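You operate a simulated robot arm through the tools that you are given. There is no shell and no other tool. Be economical: measure what you need, move in short steps, check, and stop when the job is done.

You are at the controls of a simulated robot arm. One attempt, no reset.

Task
Stack the 2725 wedge pack from the top of the pallet stack on top of the 2225 wedge pack.
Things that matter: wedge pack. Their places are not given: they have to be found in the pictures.

The check looks at the end state, three seconds after you hand in, the way a careful person would. Anything else that was tipped, shoved, dropped, spilled or broken makes it a failure.

Robot
A 7-joint arm with a two-finger parallel gripper, fixed in place. Base frame: the origin is at the foot of the arm, x ahead of it, y to its left, z up; the work surface is at about z = 0. Readings come in mm, degrees, newtons and seconds.
With the tool pointing down near the work surface it reaches from about 220 to 580 mm from the base axis. Its first joint turns from -66.0 to 66.0 degrees. Payload 2.5 kg.
The TCP is the grasp point between the finger pads, 23 mm short of the fingertips. In the tool frame z runs along the fingers and y along their closing line. The gripper opens to 94 mm. The fingers are 38 mm wide and 10 mm thick; the gripper's body (54 by 96 mm) begins 39 mm behind the TCP.
Orientation is that of the tool frame in the base frame, as a unit quaternion [x, y, z, w]. With the fingers straight down and closing along the base's y, the tool's x points along the base's -x, its y along +y and its z along -z.

Tools
- The arm moves only by the tool drive_tool. Its argument "rows" is a list of rows, each an object (a shift or turn left out is 0, a gripper value left out holds the last) with "linear": the shift along the base's x, y, z in mm, a list of three; "angular": the turn, a rotation vector about the base's x, y, z in degrees, a list of three; "jaw": the closure in counts, from 0 (fully open) to 255 (shut). In form: [{"linear": [x, y, z], "angular": [wx, wy, wz], "jaw": jaw}, ...]. A call has 1 to 20 rows; each row is the pose to reach, as a shift and turn from the pose commanded when the call began. Each row takes 0.2 s and may step no farther than 50 mm and 8.6 degrees from the row before; otherwise, or with a gripper value out of range, the whole call is refused. Where a pose cannot be reached the arm comes as near as it can. A force on the tool above 40 N (or 10 N above the force at the start of the call, whichever is more), or a blocked arm, ends the call early, and 0.2 s more pass. Each finger travels about 108 mm/s and halts on what it meets, pressing with about 34 N; the grip force reading is that of the motor and also rises with nothing between the fingers. The clock runs only during rows and for 0.2 s after the last one: add rows that repeat a pose to give the fingers time. The reply holds the time, the measured pose of the TCP, the force on the tool along the base axes, the opening and the grip force, in the units named above and with some noise, and new pictures: "pictures" is both (left out), scene, wrist or none.
- Cameras (640 x 400 px; columns grow to the right, rows downward): "scene" is fixed at [110.5, -376.7, 546.5]; the picture's right is [0.93, -0.36, 0.00], its down [-0.20, -0.51, -0.84] and it looks along [0.30, 0.78, -0.55] (base axes); focal length 313 px, centre (320, 200). "wrist" rides on the gripper at [-39, 0, -44] in the tool frame; the picture's right is [0.00, -1.00, 0.00], its down [0.97, 0.00, -0.24] and it looks along [0.24, 0.00, 0.97] (tool axes); focal length 218 px, centre (320, 200).
- locate(camera, pixels): for up to 12 pixels [column, row] of the newest picture of that camera ("zoom" is the newest enlarged one), the place [x, y, z] in the base frame of the surface seen there, good to about 3 mm, but the place of the scene camera against the robot may be out by one fixed shift of up to 25 mm in any direction. No time passes.
- close_up(camera, box): a new picture of the part [left, top, right, bottom] of that camera's present view, enlarged. No time passes.
- finish_job(): hands the job in; it is judged then, once.

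Go step by step. Measure first, check grasps and placings, and put right what went wrong. The budget is 60 turns and 120 pictures, counting those below and the enlarged ones. Unless the task says otherwise, let go and move clear before handing in, and close with one line.

The tools are called after "Call:" as a command line: name --argument value ..., lists and objects as JSON in quotes. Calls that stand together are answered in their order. drive_tool: Moves the arm, as the interface text tells. Its arguments: {"type":"object","properties":{"rows":{"type":"array"},"pictures":{"type":"string","enum":["both","scene","wrist","none"]}},"required":["rows"]} The other tools are called the same way: locate (camera, pixels) gives the place of the surface under pixels of a picture; close_up (camera, box) takes an enlarged picture of a part of a camera's view; finish_job () hands the job in.

At the start:

```text
t: 0.0
tool_pos: [392.4, 50.0, 382.2]
tcp_rot: [-0.001, 1.0, 0.0, 0.0]
wrist_force: [-0.6, 0.5, 0.5]
width: 94.2
grasp_force: 0.1
```

scene: 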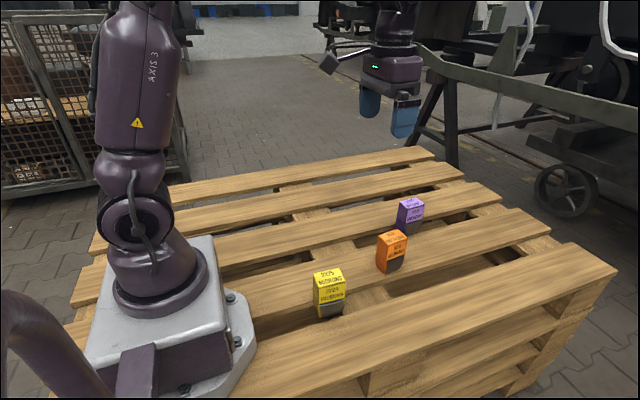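
wrist: 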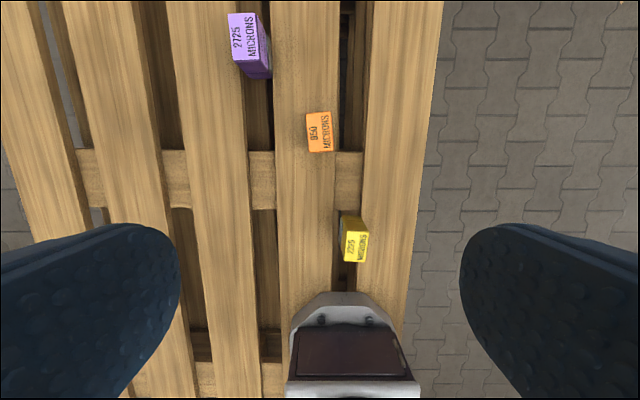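

Three packs show: purple "2725" near wrist (250,40), orange "850" at (320,132), yellow at (355,243). I'll enlarge them to read the labels and see what each stands on.

Call:
close_up --camera "scene" --box '[290, 180, 450, 330]'

Call:
close_up --camera "wrist" --box '[200, 0, 420, 280]'

Call:
locate --camera "wrist" --pixels '[[232, 20], [257, 16], [237, 58], [268, 52], [346, 232], [368, 234], [344, 260], [366, 261], [306, 114], [329, 112], [309, 152], [333, 151]]'

```text
2.67 times, centred on (370, 255) of scene
```

zoom: 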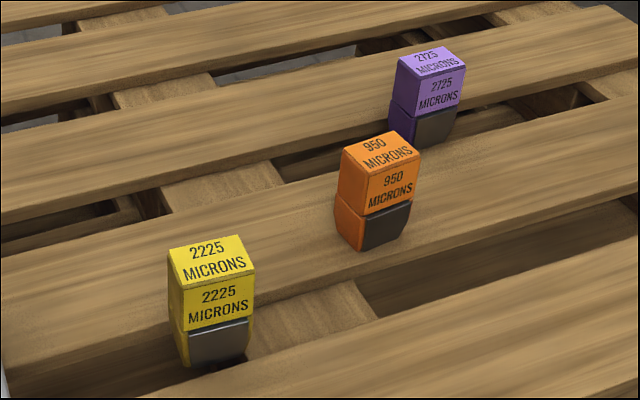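

```text
1.43 times, centred on (310, 140) of wrist
```

zoom: 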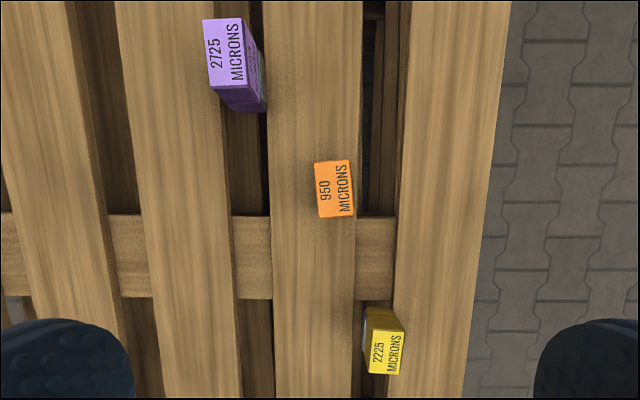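

```text
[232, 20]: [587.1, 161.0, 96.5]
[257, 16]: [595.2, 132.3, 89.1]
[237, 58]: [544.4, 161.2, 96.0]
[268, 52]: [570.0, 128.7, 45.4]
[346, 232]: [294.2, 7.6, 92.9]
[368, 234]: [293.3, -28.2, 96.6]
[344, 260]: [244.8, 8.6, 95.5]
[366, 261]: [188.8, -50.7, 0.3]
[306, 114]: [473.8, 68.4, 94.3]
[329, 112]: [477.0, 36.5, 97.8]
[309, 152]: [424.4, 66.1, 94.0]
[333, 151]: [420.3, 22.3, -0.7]
```

The close-up confirms purple = 2725, yellow = 2225, orange = 950; all tops are at z≈95. I'll move above the purple pack for better measurements.

Call:
drive_tool --rows '[{"linear": [25, 23, -15]}, {"linear": [50, 46, -30]}, {"linear": [75, 70, -50]}, {"linear": [100, 93, -70]}, {"linear": [125, 96, -90]}, {"linear": [125, 96, -90]}]'

```text
t: 1.4
tool_pos: [516.4, 145.9, 290.0]
tcp_rot: [0.001, 1.0, 0.0, 0.0]
wrist_force: [-0.3, -0.5, 0.1]
width: 93.9
grasp_force: 0.0
```

scene: 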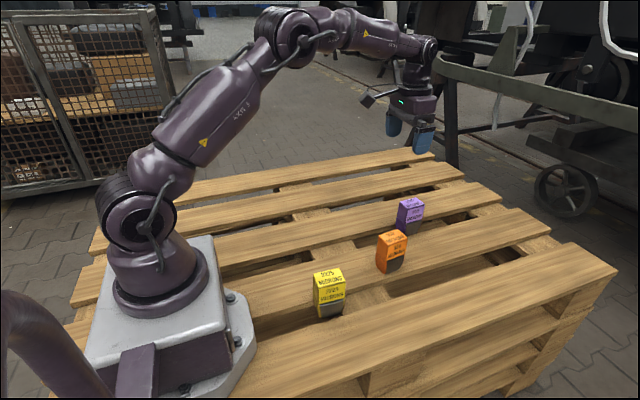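
wrist: 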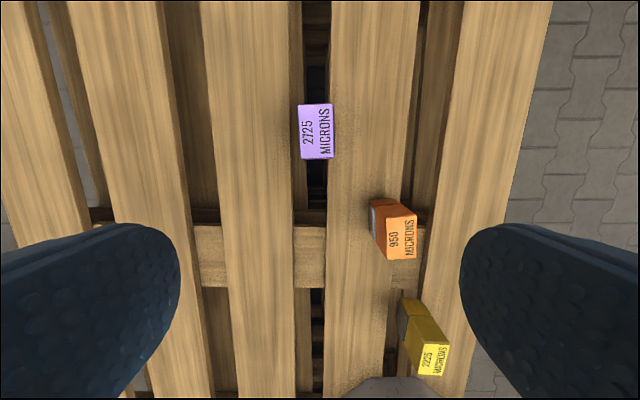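

Call:
close_up --camera "wrist" --box '[280, 90, 360, 170]'

Call:
locate --camera "wrist" --pixels '[[300, 106], [331, 106], [302, 157], [332, 156], [316, 131], [392, 220], [414, 218], [392, 255], [416, 256], [419, 348], [446, 346], [434, 362]]'

```text
5.00 times, centred on (320, 130) of wrist
```

zoom: 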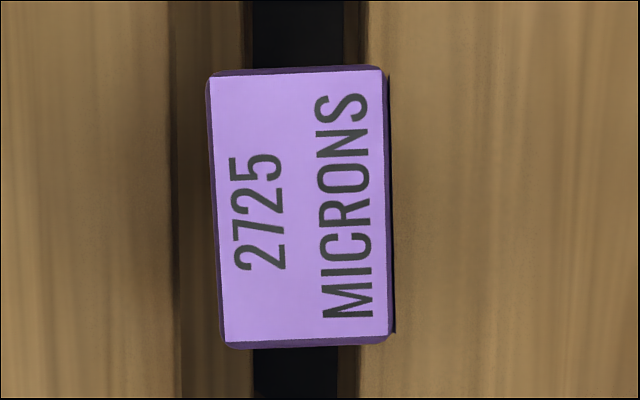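

```text
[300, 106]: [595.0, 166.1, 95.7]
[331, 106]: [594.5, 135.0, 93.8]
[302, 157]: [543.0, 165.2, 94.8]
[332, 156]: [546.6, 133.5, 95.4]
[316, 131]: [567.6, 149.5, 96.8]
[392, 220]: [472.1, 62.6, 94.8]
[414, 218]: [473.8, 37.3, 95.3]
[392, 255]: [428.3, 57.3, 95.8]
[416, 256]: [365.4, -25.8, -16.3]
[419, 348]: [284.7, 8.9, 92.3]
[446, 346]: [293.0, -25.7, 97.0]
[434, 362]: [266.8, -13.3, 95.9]
```

Purple's top centre is about (569,150), z 95, turned about 2.3° counter-clockwise. I'll check side shapes in a close-up of the scene before picking the grasp height.

Call:
close_up --camera "scene" --box '[370, 185, 440, 280]'

Call:
close_up --camera "scene" --box '[295, 255, 365, 325]'

Call:
locate --camera "scene" --pixels '[[411, 203], [413, 210], [411, 226], [330, 277], [332, 292], [332, 309], [390, 235], [395, 262]]'

```text
4.21 times, centred on (405, 232) of scene
```

zoom: 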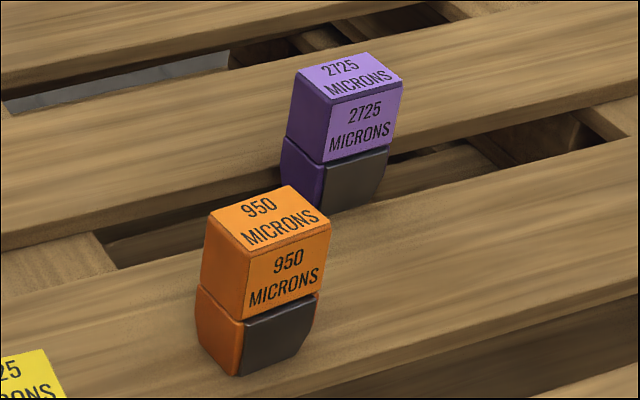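

```text
5.71 times, centred on (330, 290) of scene
```

zoom: 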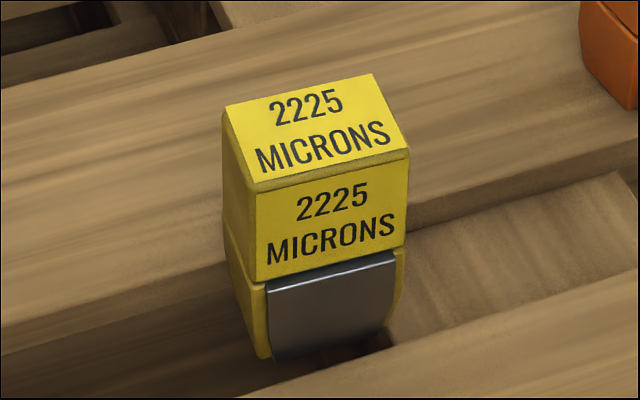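

```text
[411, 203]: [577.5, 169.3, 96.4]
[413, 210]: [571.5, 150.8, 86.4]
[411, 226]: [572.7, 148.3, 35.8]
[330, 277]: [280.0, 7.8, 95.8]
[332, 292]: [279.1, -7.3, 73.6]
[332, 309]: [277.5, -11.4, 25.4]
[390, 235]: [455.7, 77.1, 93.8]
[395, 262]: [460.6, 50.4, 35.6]
```

The upper half (z≈47–95) is straight-sided, so I'll grip there along y at z≈72. First I go above it at z≈130 and check.

Call:
drive_tool --rows '[{"linear": [20, 2, -30], "angular": [0, 0, 1.2]}, {"linear": [46, 4, -60], "angular": [0, 0, 2.3]}, {"linear": [46, 4, -95], "angular": [0, 0, 2.3]}, {"linear": [46, 4, -130], "angular": [0, 0, 2.3]}, {"linear": [46, 4, -155], "angular": [0, 0, 2.3]}, {"linear": [46, 4, -155], "angular": [0, 0, 2.3]}]'

```text
t: 2.8
tool_pos: [565.2, 149.1, 135.0]
tcp_rot: [-0.02, 1.0, 0.0, 0.0]
wrist_force: [0.2, 0.4, -0.2]
width: 93.9
grasp_force: 0.1
```

scene: 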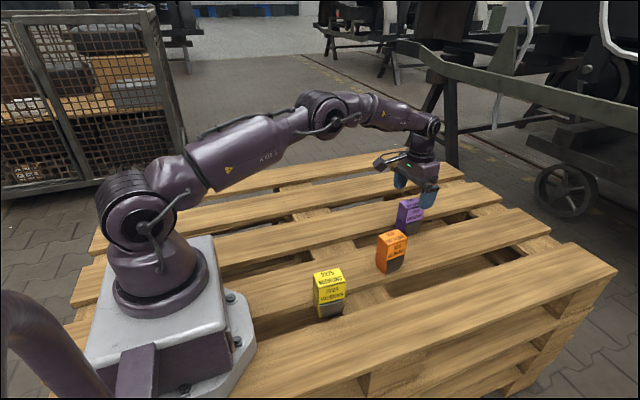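
wrist: 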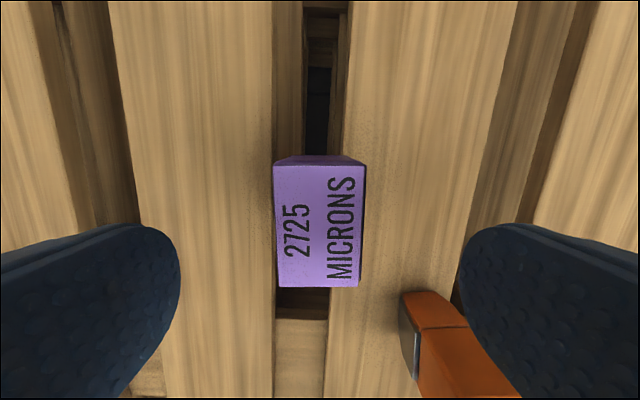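

The pack's edges are symmetric around column 319 in the wrist view, so it's aligned and centred. I'll descend 63 mm and close.

Call:
drive_tool --rows '[{"linear": [0, 0, -30]}, {"linear": [0, 0, -50]}, {"linear": [0, 0, -63]}, {"linear": [0, 0, -63]}]'

```text
t: 3.8
tool_pos: [565.1, 150.5, 71.4]
tcp_rot: [-0.02, 1.0, -0.001, 0.0]
wrist_force: [0.0, -0.2, 0.2]
width: 94.3
grasp_force: 0.0
```

scene: 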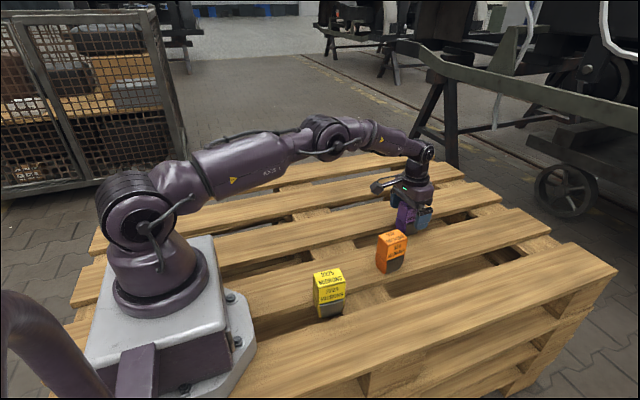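
wrist: 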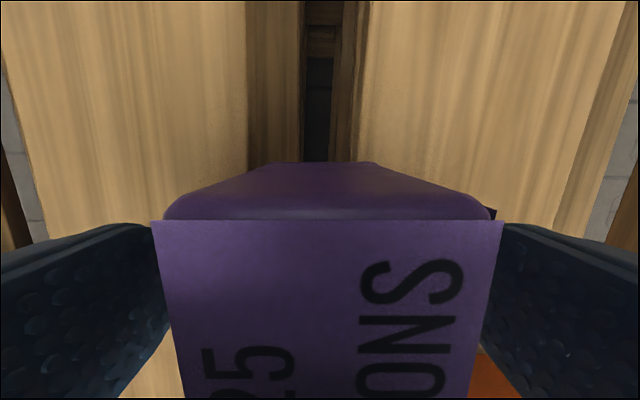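

The pack sits between the pads with clearance on both sides. Closing.

Call:
drive_tool --rows '[{"jaw": 100}, {"jaw": 200}, {"jaw": 255}, {"jaw": 255}, {"jaw": 255}]' --pictures "wrist"

```text
t: 5.0
tool_pos: [563.9, 150.9, 71.0]
tcp_rot: [-0.02, 1.0, 0.0, -0.001]
wrist_force: [0.7, -0.9, 0.5]
width: 37.8
grasp_force: 33.7
```

wrist: 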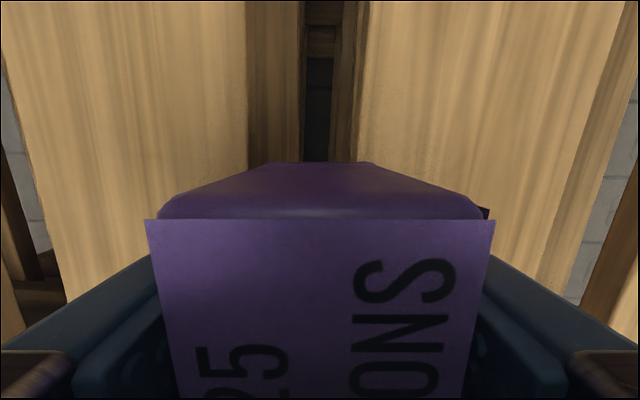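

Gripped at 37.8 mm wide with 34 N. Lift straight up.

Call:
drive_tool --rows '[{"linear": [0, 0, 10]}, {"linear": [0, 0, 30]}, {"linear": [0, 0, 60]}, {"linear": [0, 0, 100]}, {"linear": [0, 0, 140]}, {"linear": [0, 0, 180]}, {"linear": [0, 0, 180]}]'

```text
t: 6.6
tool_pos: [566.2, 149.0, 253.7]
tcp_rot: [-0.02, 1.0, -0.001, 0.0]
wrist_force: [0.6, 0.0, -3.6]
width: 38.1
grasp_force: 34.2
```

scene: 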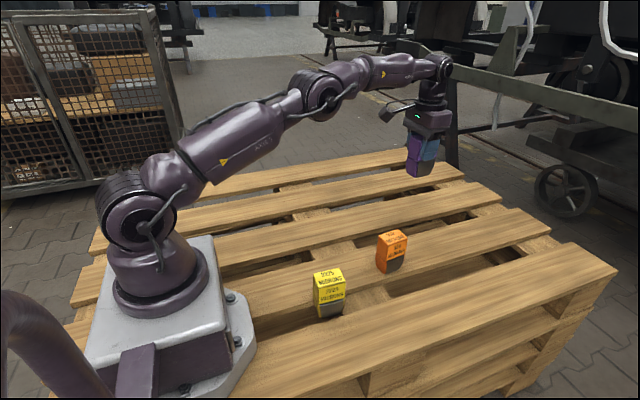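
wrist: 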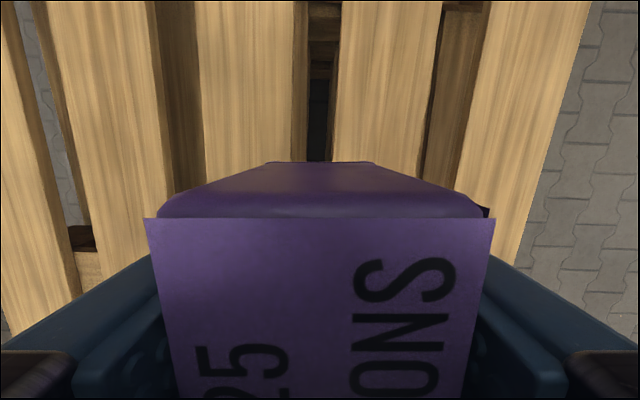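

The whole pack is lifted cleanly. I'll carry it high to near (245,60,285), so that yellow is visible beyond the held pack.

Call:
drive_tool --rows '[{"linear": [-35, -10, 10]}, {"linear": [-75, -20, 20]}, {"linear": [-115, -32, 32]}, {"linear": [-155, -43, 32]}, {"linear": [-195, -54, 32]}, {"linear": [-235, -65, 32]}, {"linear": [-275, -76, 32]}, {"linear": [-305, -85, 32]}, {"linear": [-321, -89, 32]}, {"linear": [-321, -89, 32]}]'

```text
t: 8.8
tool_pos: [243.0, 59.9, 284.7]
tcp_rot: [-0.02, 1.0, 0.0, 0.0]
wrist_force: [0.1, -0.8, -2.8]
width: 38.2
grasp_force: 34.4
```

scene: 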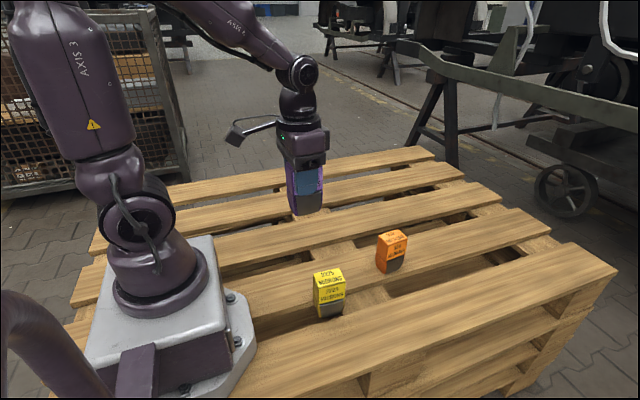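
wrist: 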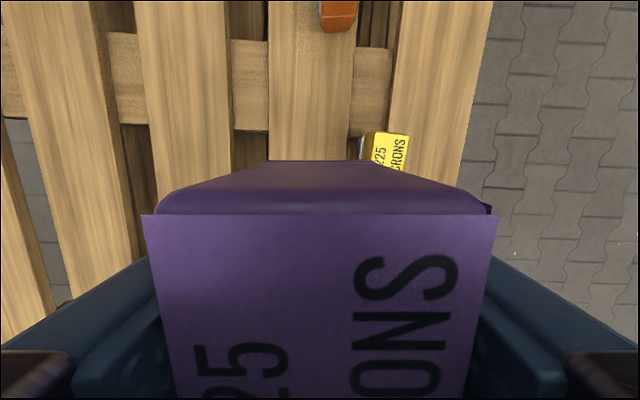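

Yellow at (390,150) is partly hidden; I'll shift 60 mm to +y to uncover it.

Call:
drive_tool --rows '[{"linear": [0, 30, 0]}, {"linear": [0, 60, 0]}, {"linear": [0, 70, 0]}, {"linear": [0, 70, 0]}]' --pictures "wrist"

Call:
close_up --camera "wrist" --box '[400, 110, 500, 210]'

```text
t: 9.8
tool_pos: [243.3, 131.6, 283.3]
tcp_rot: [-0.02, 1.0, 0.001, 0.001]
wrist_force: [0.3, -0.5, -2.0]
width: 37.6
grasp_force: 34.1
```

wrist: 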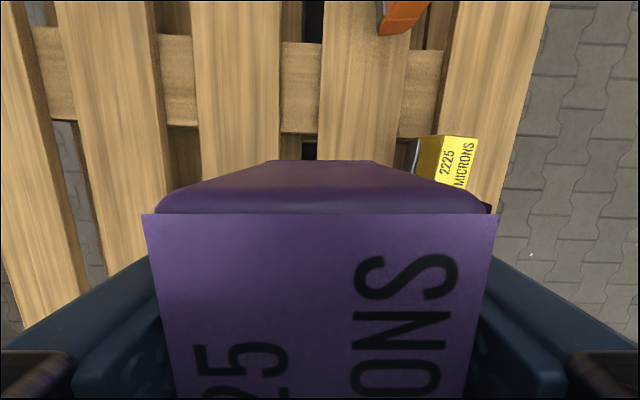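

```text
4.00 times, centred on (450, 160) of wrist
```

zoom: 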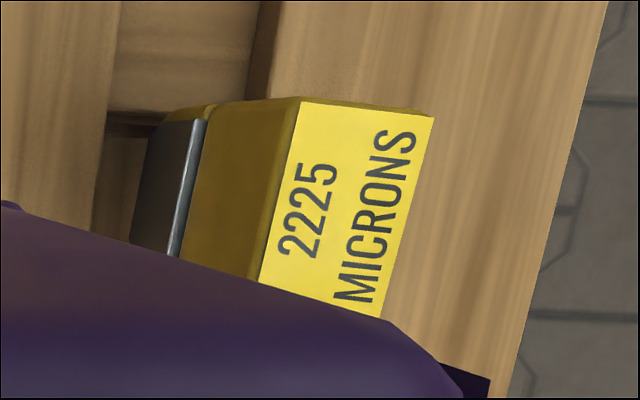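

The far part of yellow's top is visible; I'll measure points along its edges to get its yaw and position.

Call:
locate --camera "zoom" --pixels '[[306, 108], [295, 150], [283, 200], [272, 250], [264, 280], [429, 120], [420, 155], [408, 205], [397, 255], [385, 312], [340, 109], [395, 115]]'

```text
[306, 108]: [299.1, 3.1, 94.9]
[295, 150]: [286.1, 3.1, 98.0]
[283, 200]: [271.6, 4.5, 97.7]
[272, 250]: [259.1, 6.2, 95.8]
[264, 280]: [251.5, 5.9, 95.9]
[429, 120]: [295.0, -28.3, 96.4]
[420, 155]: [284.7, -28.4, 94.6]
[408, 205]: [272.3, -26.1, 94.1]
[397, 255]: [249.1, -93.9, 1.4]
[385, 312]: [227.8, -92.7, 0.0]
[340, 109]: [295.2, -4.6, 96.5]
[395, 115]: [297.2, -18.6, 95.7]
```

Yellow's top centre works out at (270.5,−11) with yaw ≈ −2.8°. The held pack's centre is about 5 mm ahead of the TCP. I'll swing above it with about 32 mm of clearance and check.

Call:
drive_tool --rows '[{"linear": [5, -36, -10], "angular": [0, 0, -1.3]}, {"linear": [11, -72, -25], "angular": [0, 0, -2.6]}, {"linear": [17, -108, -40], "angular": [0, 0, -3.9]}, {"linear": [22.5, -142, -60], "angular": [0, 0, -5.1]}, {"linear": [22.5, -142, -85], "angular": [0, 0, -5.1]}, {"linear": [22.5, -142, -85], "angular": [0, 0, -5.1]}, {"linear": [22.5, -142, -85], "angular": [0, 0, -5.1]}]'

Call:
close_up --camera "scene" --box '[280, 200, 380, 330]'

```text
t: 11.4
tool_pos: [265.1, -11.2, 198.4]
tcp_rot: [0.025, 1.0, -0.001, 0.0]
wrist_force: [0.2, -0.1, -3.4]
width: 37.9
grasp_force: 34.1
```

scene: 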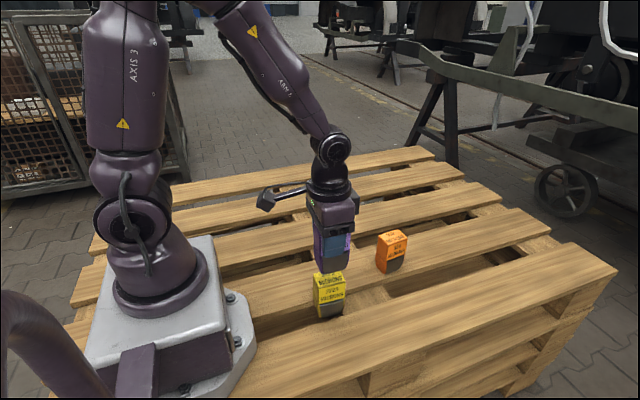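
wrist: 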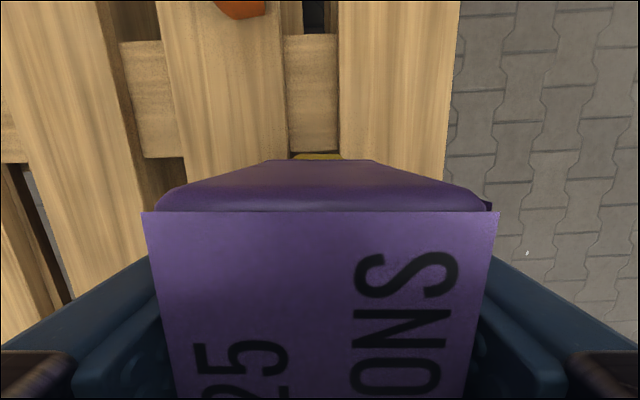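

```text
3.08 times, centred on (330, 265) of scene
```

zoom: 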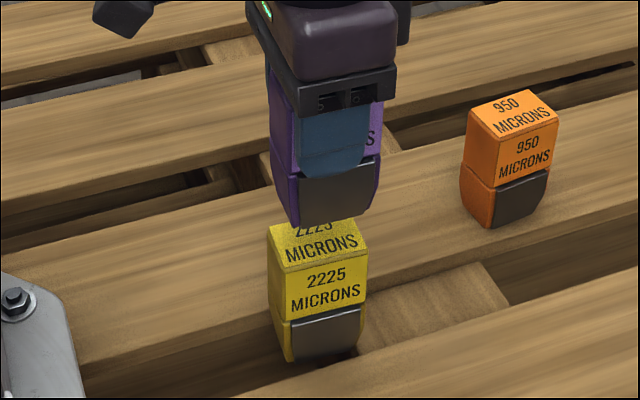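

Yellow peeks out centred (cols 290–345) under the held pack, and the scene view agrees. Descending slowly to contact.

Call:
drive_tool --rows '[{"linear": [0, 0, -12]}, {"linear": [0, 0, -22]}, {"linear": [0, 0, -26]}, {"linear": [0, 0, -28]}, {"linear": [0, 0, -29]}, {"linear": [0, 0, -30]}, {"linear": [0, 0, -30]}]'

Call:
close_up --camera "scene" --box '[280, 200, 380, 330]'

```text
t: 13.0
tool_pos: [265.4, -10.6, 169.9]
tcp_rot: [0.024, 1.0, 0.0, 0.0]
wrist_force: [-0.3, 0.2, -3.2]
width: 38.0
grasp_force: 33.8
```

scene: 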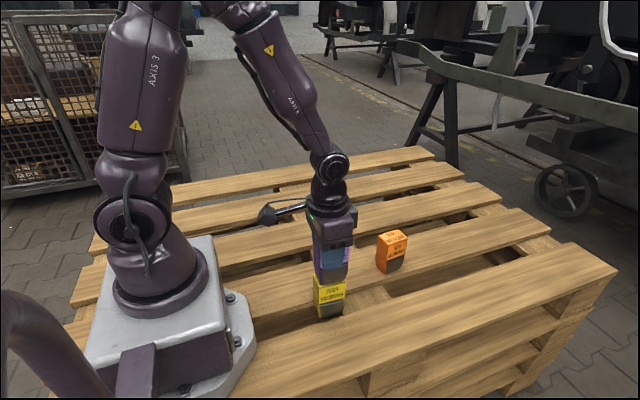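
wrist: 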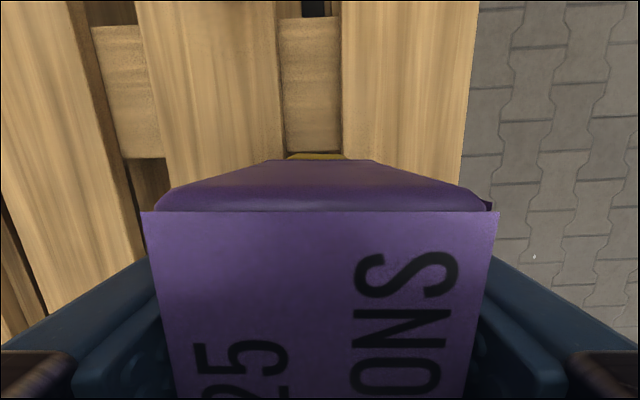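

```text
3.08 times, centred on (330, 265) of scene
```

zoom: 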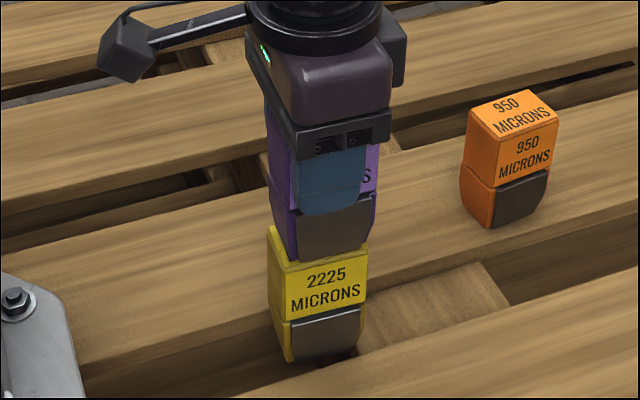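

Still carrying the weight (−3.2 N), so no contact yet at z 169.9. I'll continue in half-millimetre steps.

Call:
drive_tool --rows '[{"linear": [0, 0, -0.7]}, {"linear": [0, 0, -1.4]}, {"linear": [0, 0, -2]}, {"linear": [0, 0, -2]}]' --pictures "none"

```text
t: 14.0
tool_pos: [265.8, -9.7, 168.5]
tcp_rot: [0.025, 1.0, 0.0, 0.0]
wrist_force: [-0.9, 0.9, -3.0]
width: 38.0
grasp_force: 34.0
```

Call:
drive_tool --rows '[{"linear": [0, 0, -0.5]}, {"linear": [0, 0, -1]}, {"linear": [0, 0, -1]}]' --pictures "none"

```text
t: 14.8
tool_pos: [264.3, -11.5, 168.2]
tcp_rot: [0.024, 1.0, 0.0, 0.0]
wrist_force: [-0.8, 1.6, 5.9]
width: 37.7
grasp_force: 33.8
```

Force went from −3 to +5.9 N: the pack is resting on yellow. I'll ease up 0.5 mm and open gradually.

Call:
drive_tool --rows '[{"linear": [0, 0, 0.4]}, {"linear": [0, 0, 0.4], "jaw": 140}, {"linear": [0, 0, 0.4], "jaw": 100}, {"linear": [0, 0, 0.4], "jaw": 0}, {"linear": [0, 0, 0.4], "jaw": 0}, {"linear": [0, 0, 0.4], "jaw": 0}]'

Call:
close_up --camera "scene" --box '[280, 200, 380, 330]'

```text
t: 16.2
tool_pos: [263.9, -10.9, 166.9]
tcp_rot: [0.024, 1.0, 0.0, 0.0]
wrist_force: [0.0, 0.2, 1.0]
width: 94.0
grasp_force: 0.1
```

scene: 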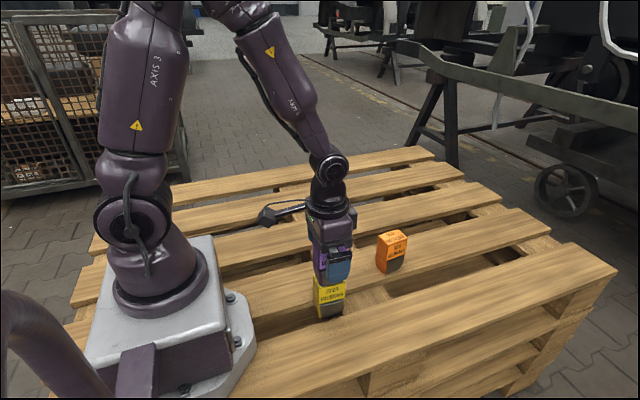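
wrist: 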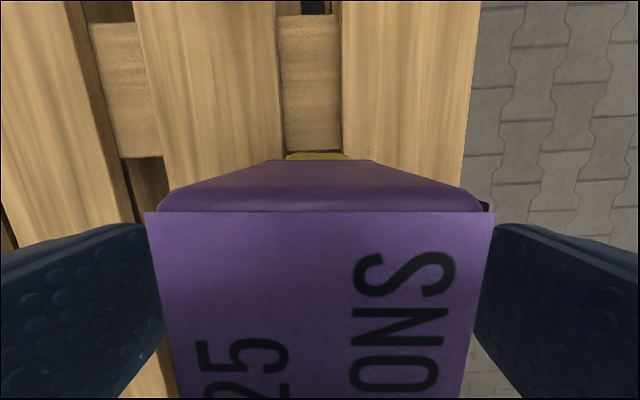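

```text
3.08 times, centred on (330, 265) of scene
```

zoom: 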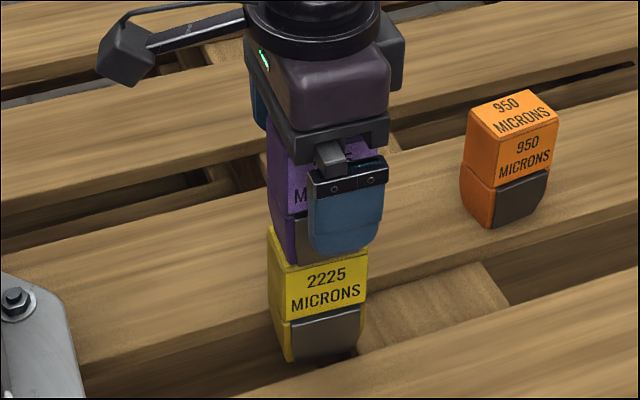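

The jaws are fully open (94 mm) and the pack stands clear of both fingers. I'll raise straight up, then check.

Call:
drive_tool --rows '[{"linear": [0, 0, 15]}, {"linear": [0, 0, 35]}, {"linear": [0, 0, 65]}, {"linear": [0, 0, 105]}, {"linear": [0, 0, 145]}, {"linear": [0, 0, 160]}, {"linear": [0, 0, 160]}]'

Call:
close_up --camera "scene" --box '[280, 200, 380, 330]'

```text
t: 17.8
tool_pos: [265.1, -12.2, 327.7]
tcp_rot: [0.025, 1.0, 0.0, -0.001]
wrist_force: [-0.2, 1.3, -0.7]
width: 94.2
grasp_force: 0.0
```

scene: 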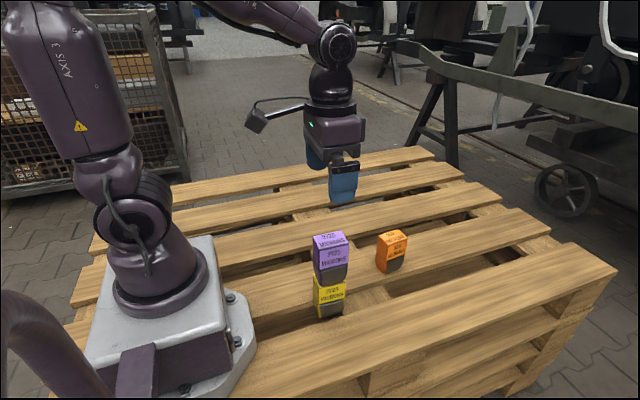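
wrist: 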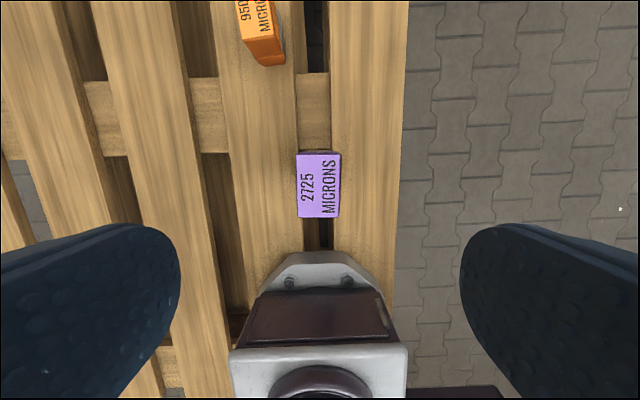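

```text
3.08 times, centred on (330, 265) of scene
```

zoom: 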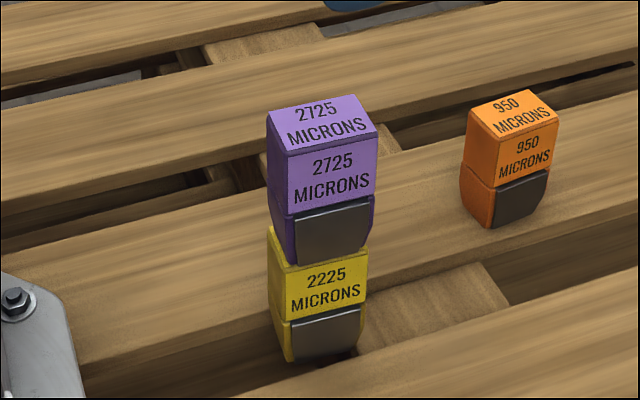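

The purple 2725 pack stands upright and aligned on the yellow 2225 pack. The orange pack hasn't moved and the gripper is clear, so I'm handing in.

Call:
finish_job

```text
The job is handed in.
```

The 2725 pack is stacked on the 2225 pack, standing upright and aligned in the last pictures before I handed in; the 950 pack was not disturbed.
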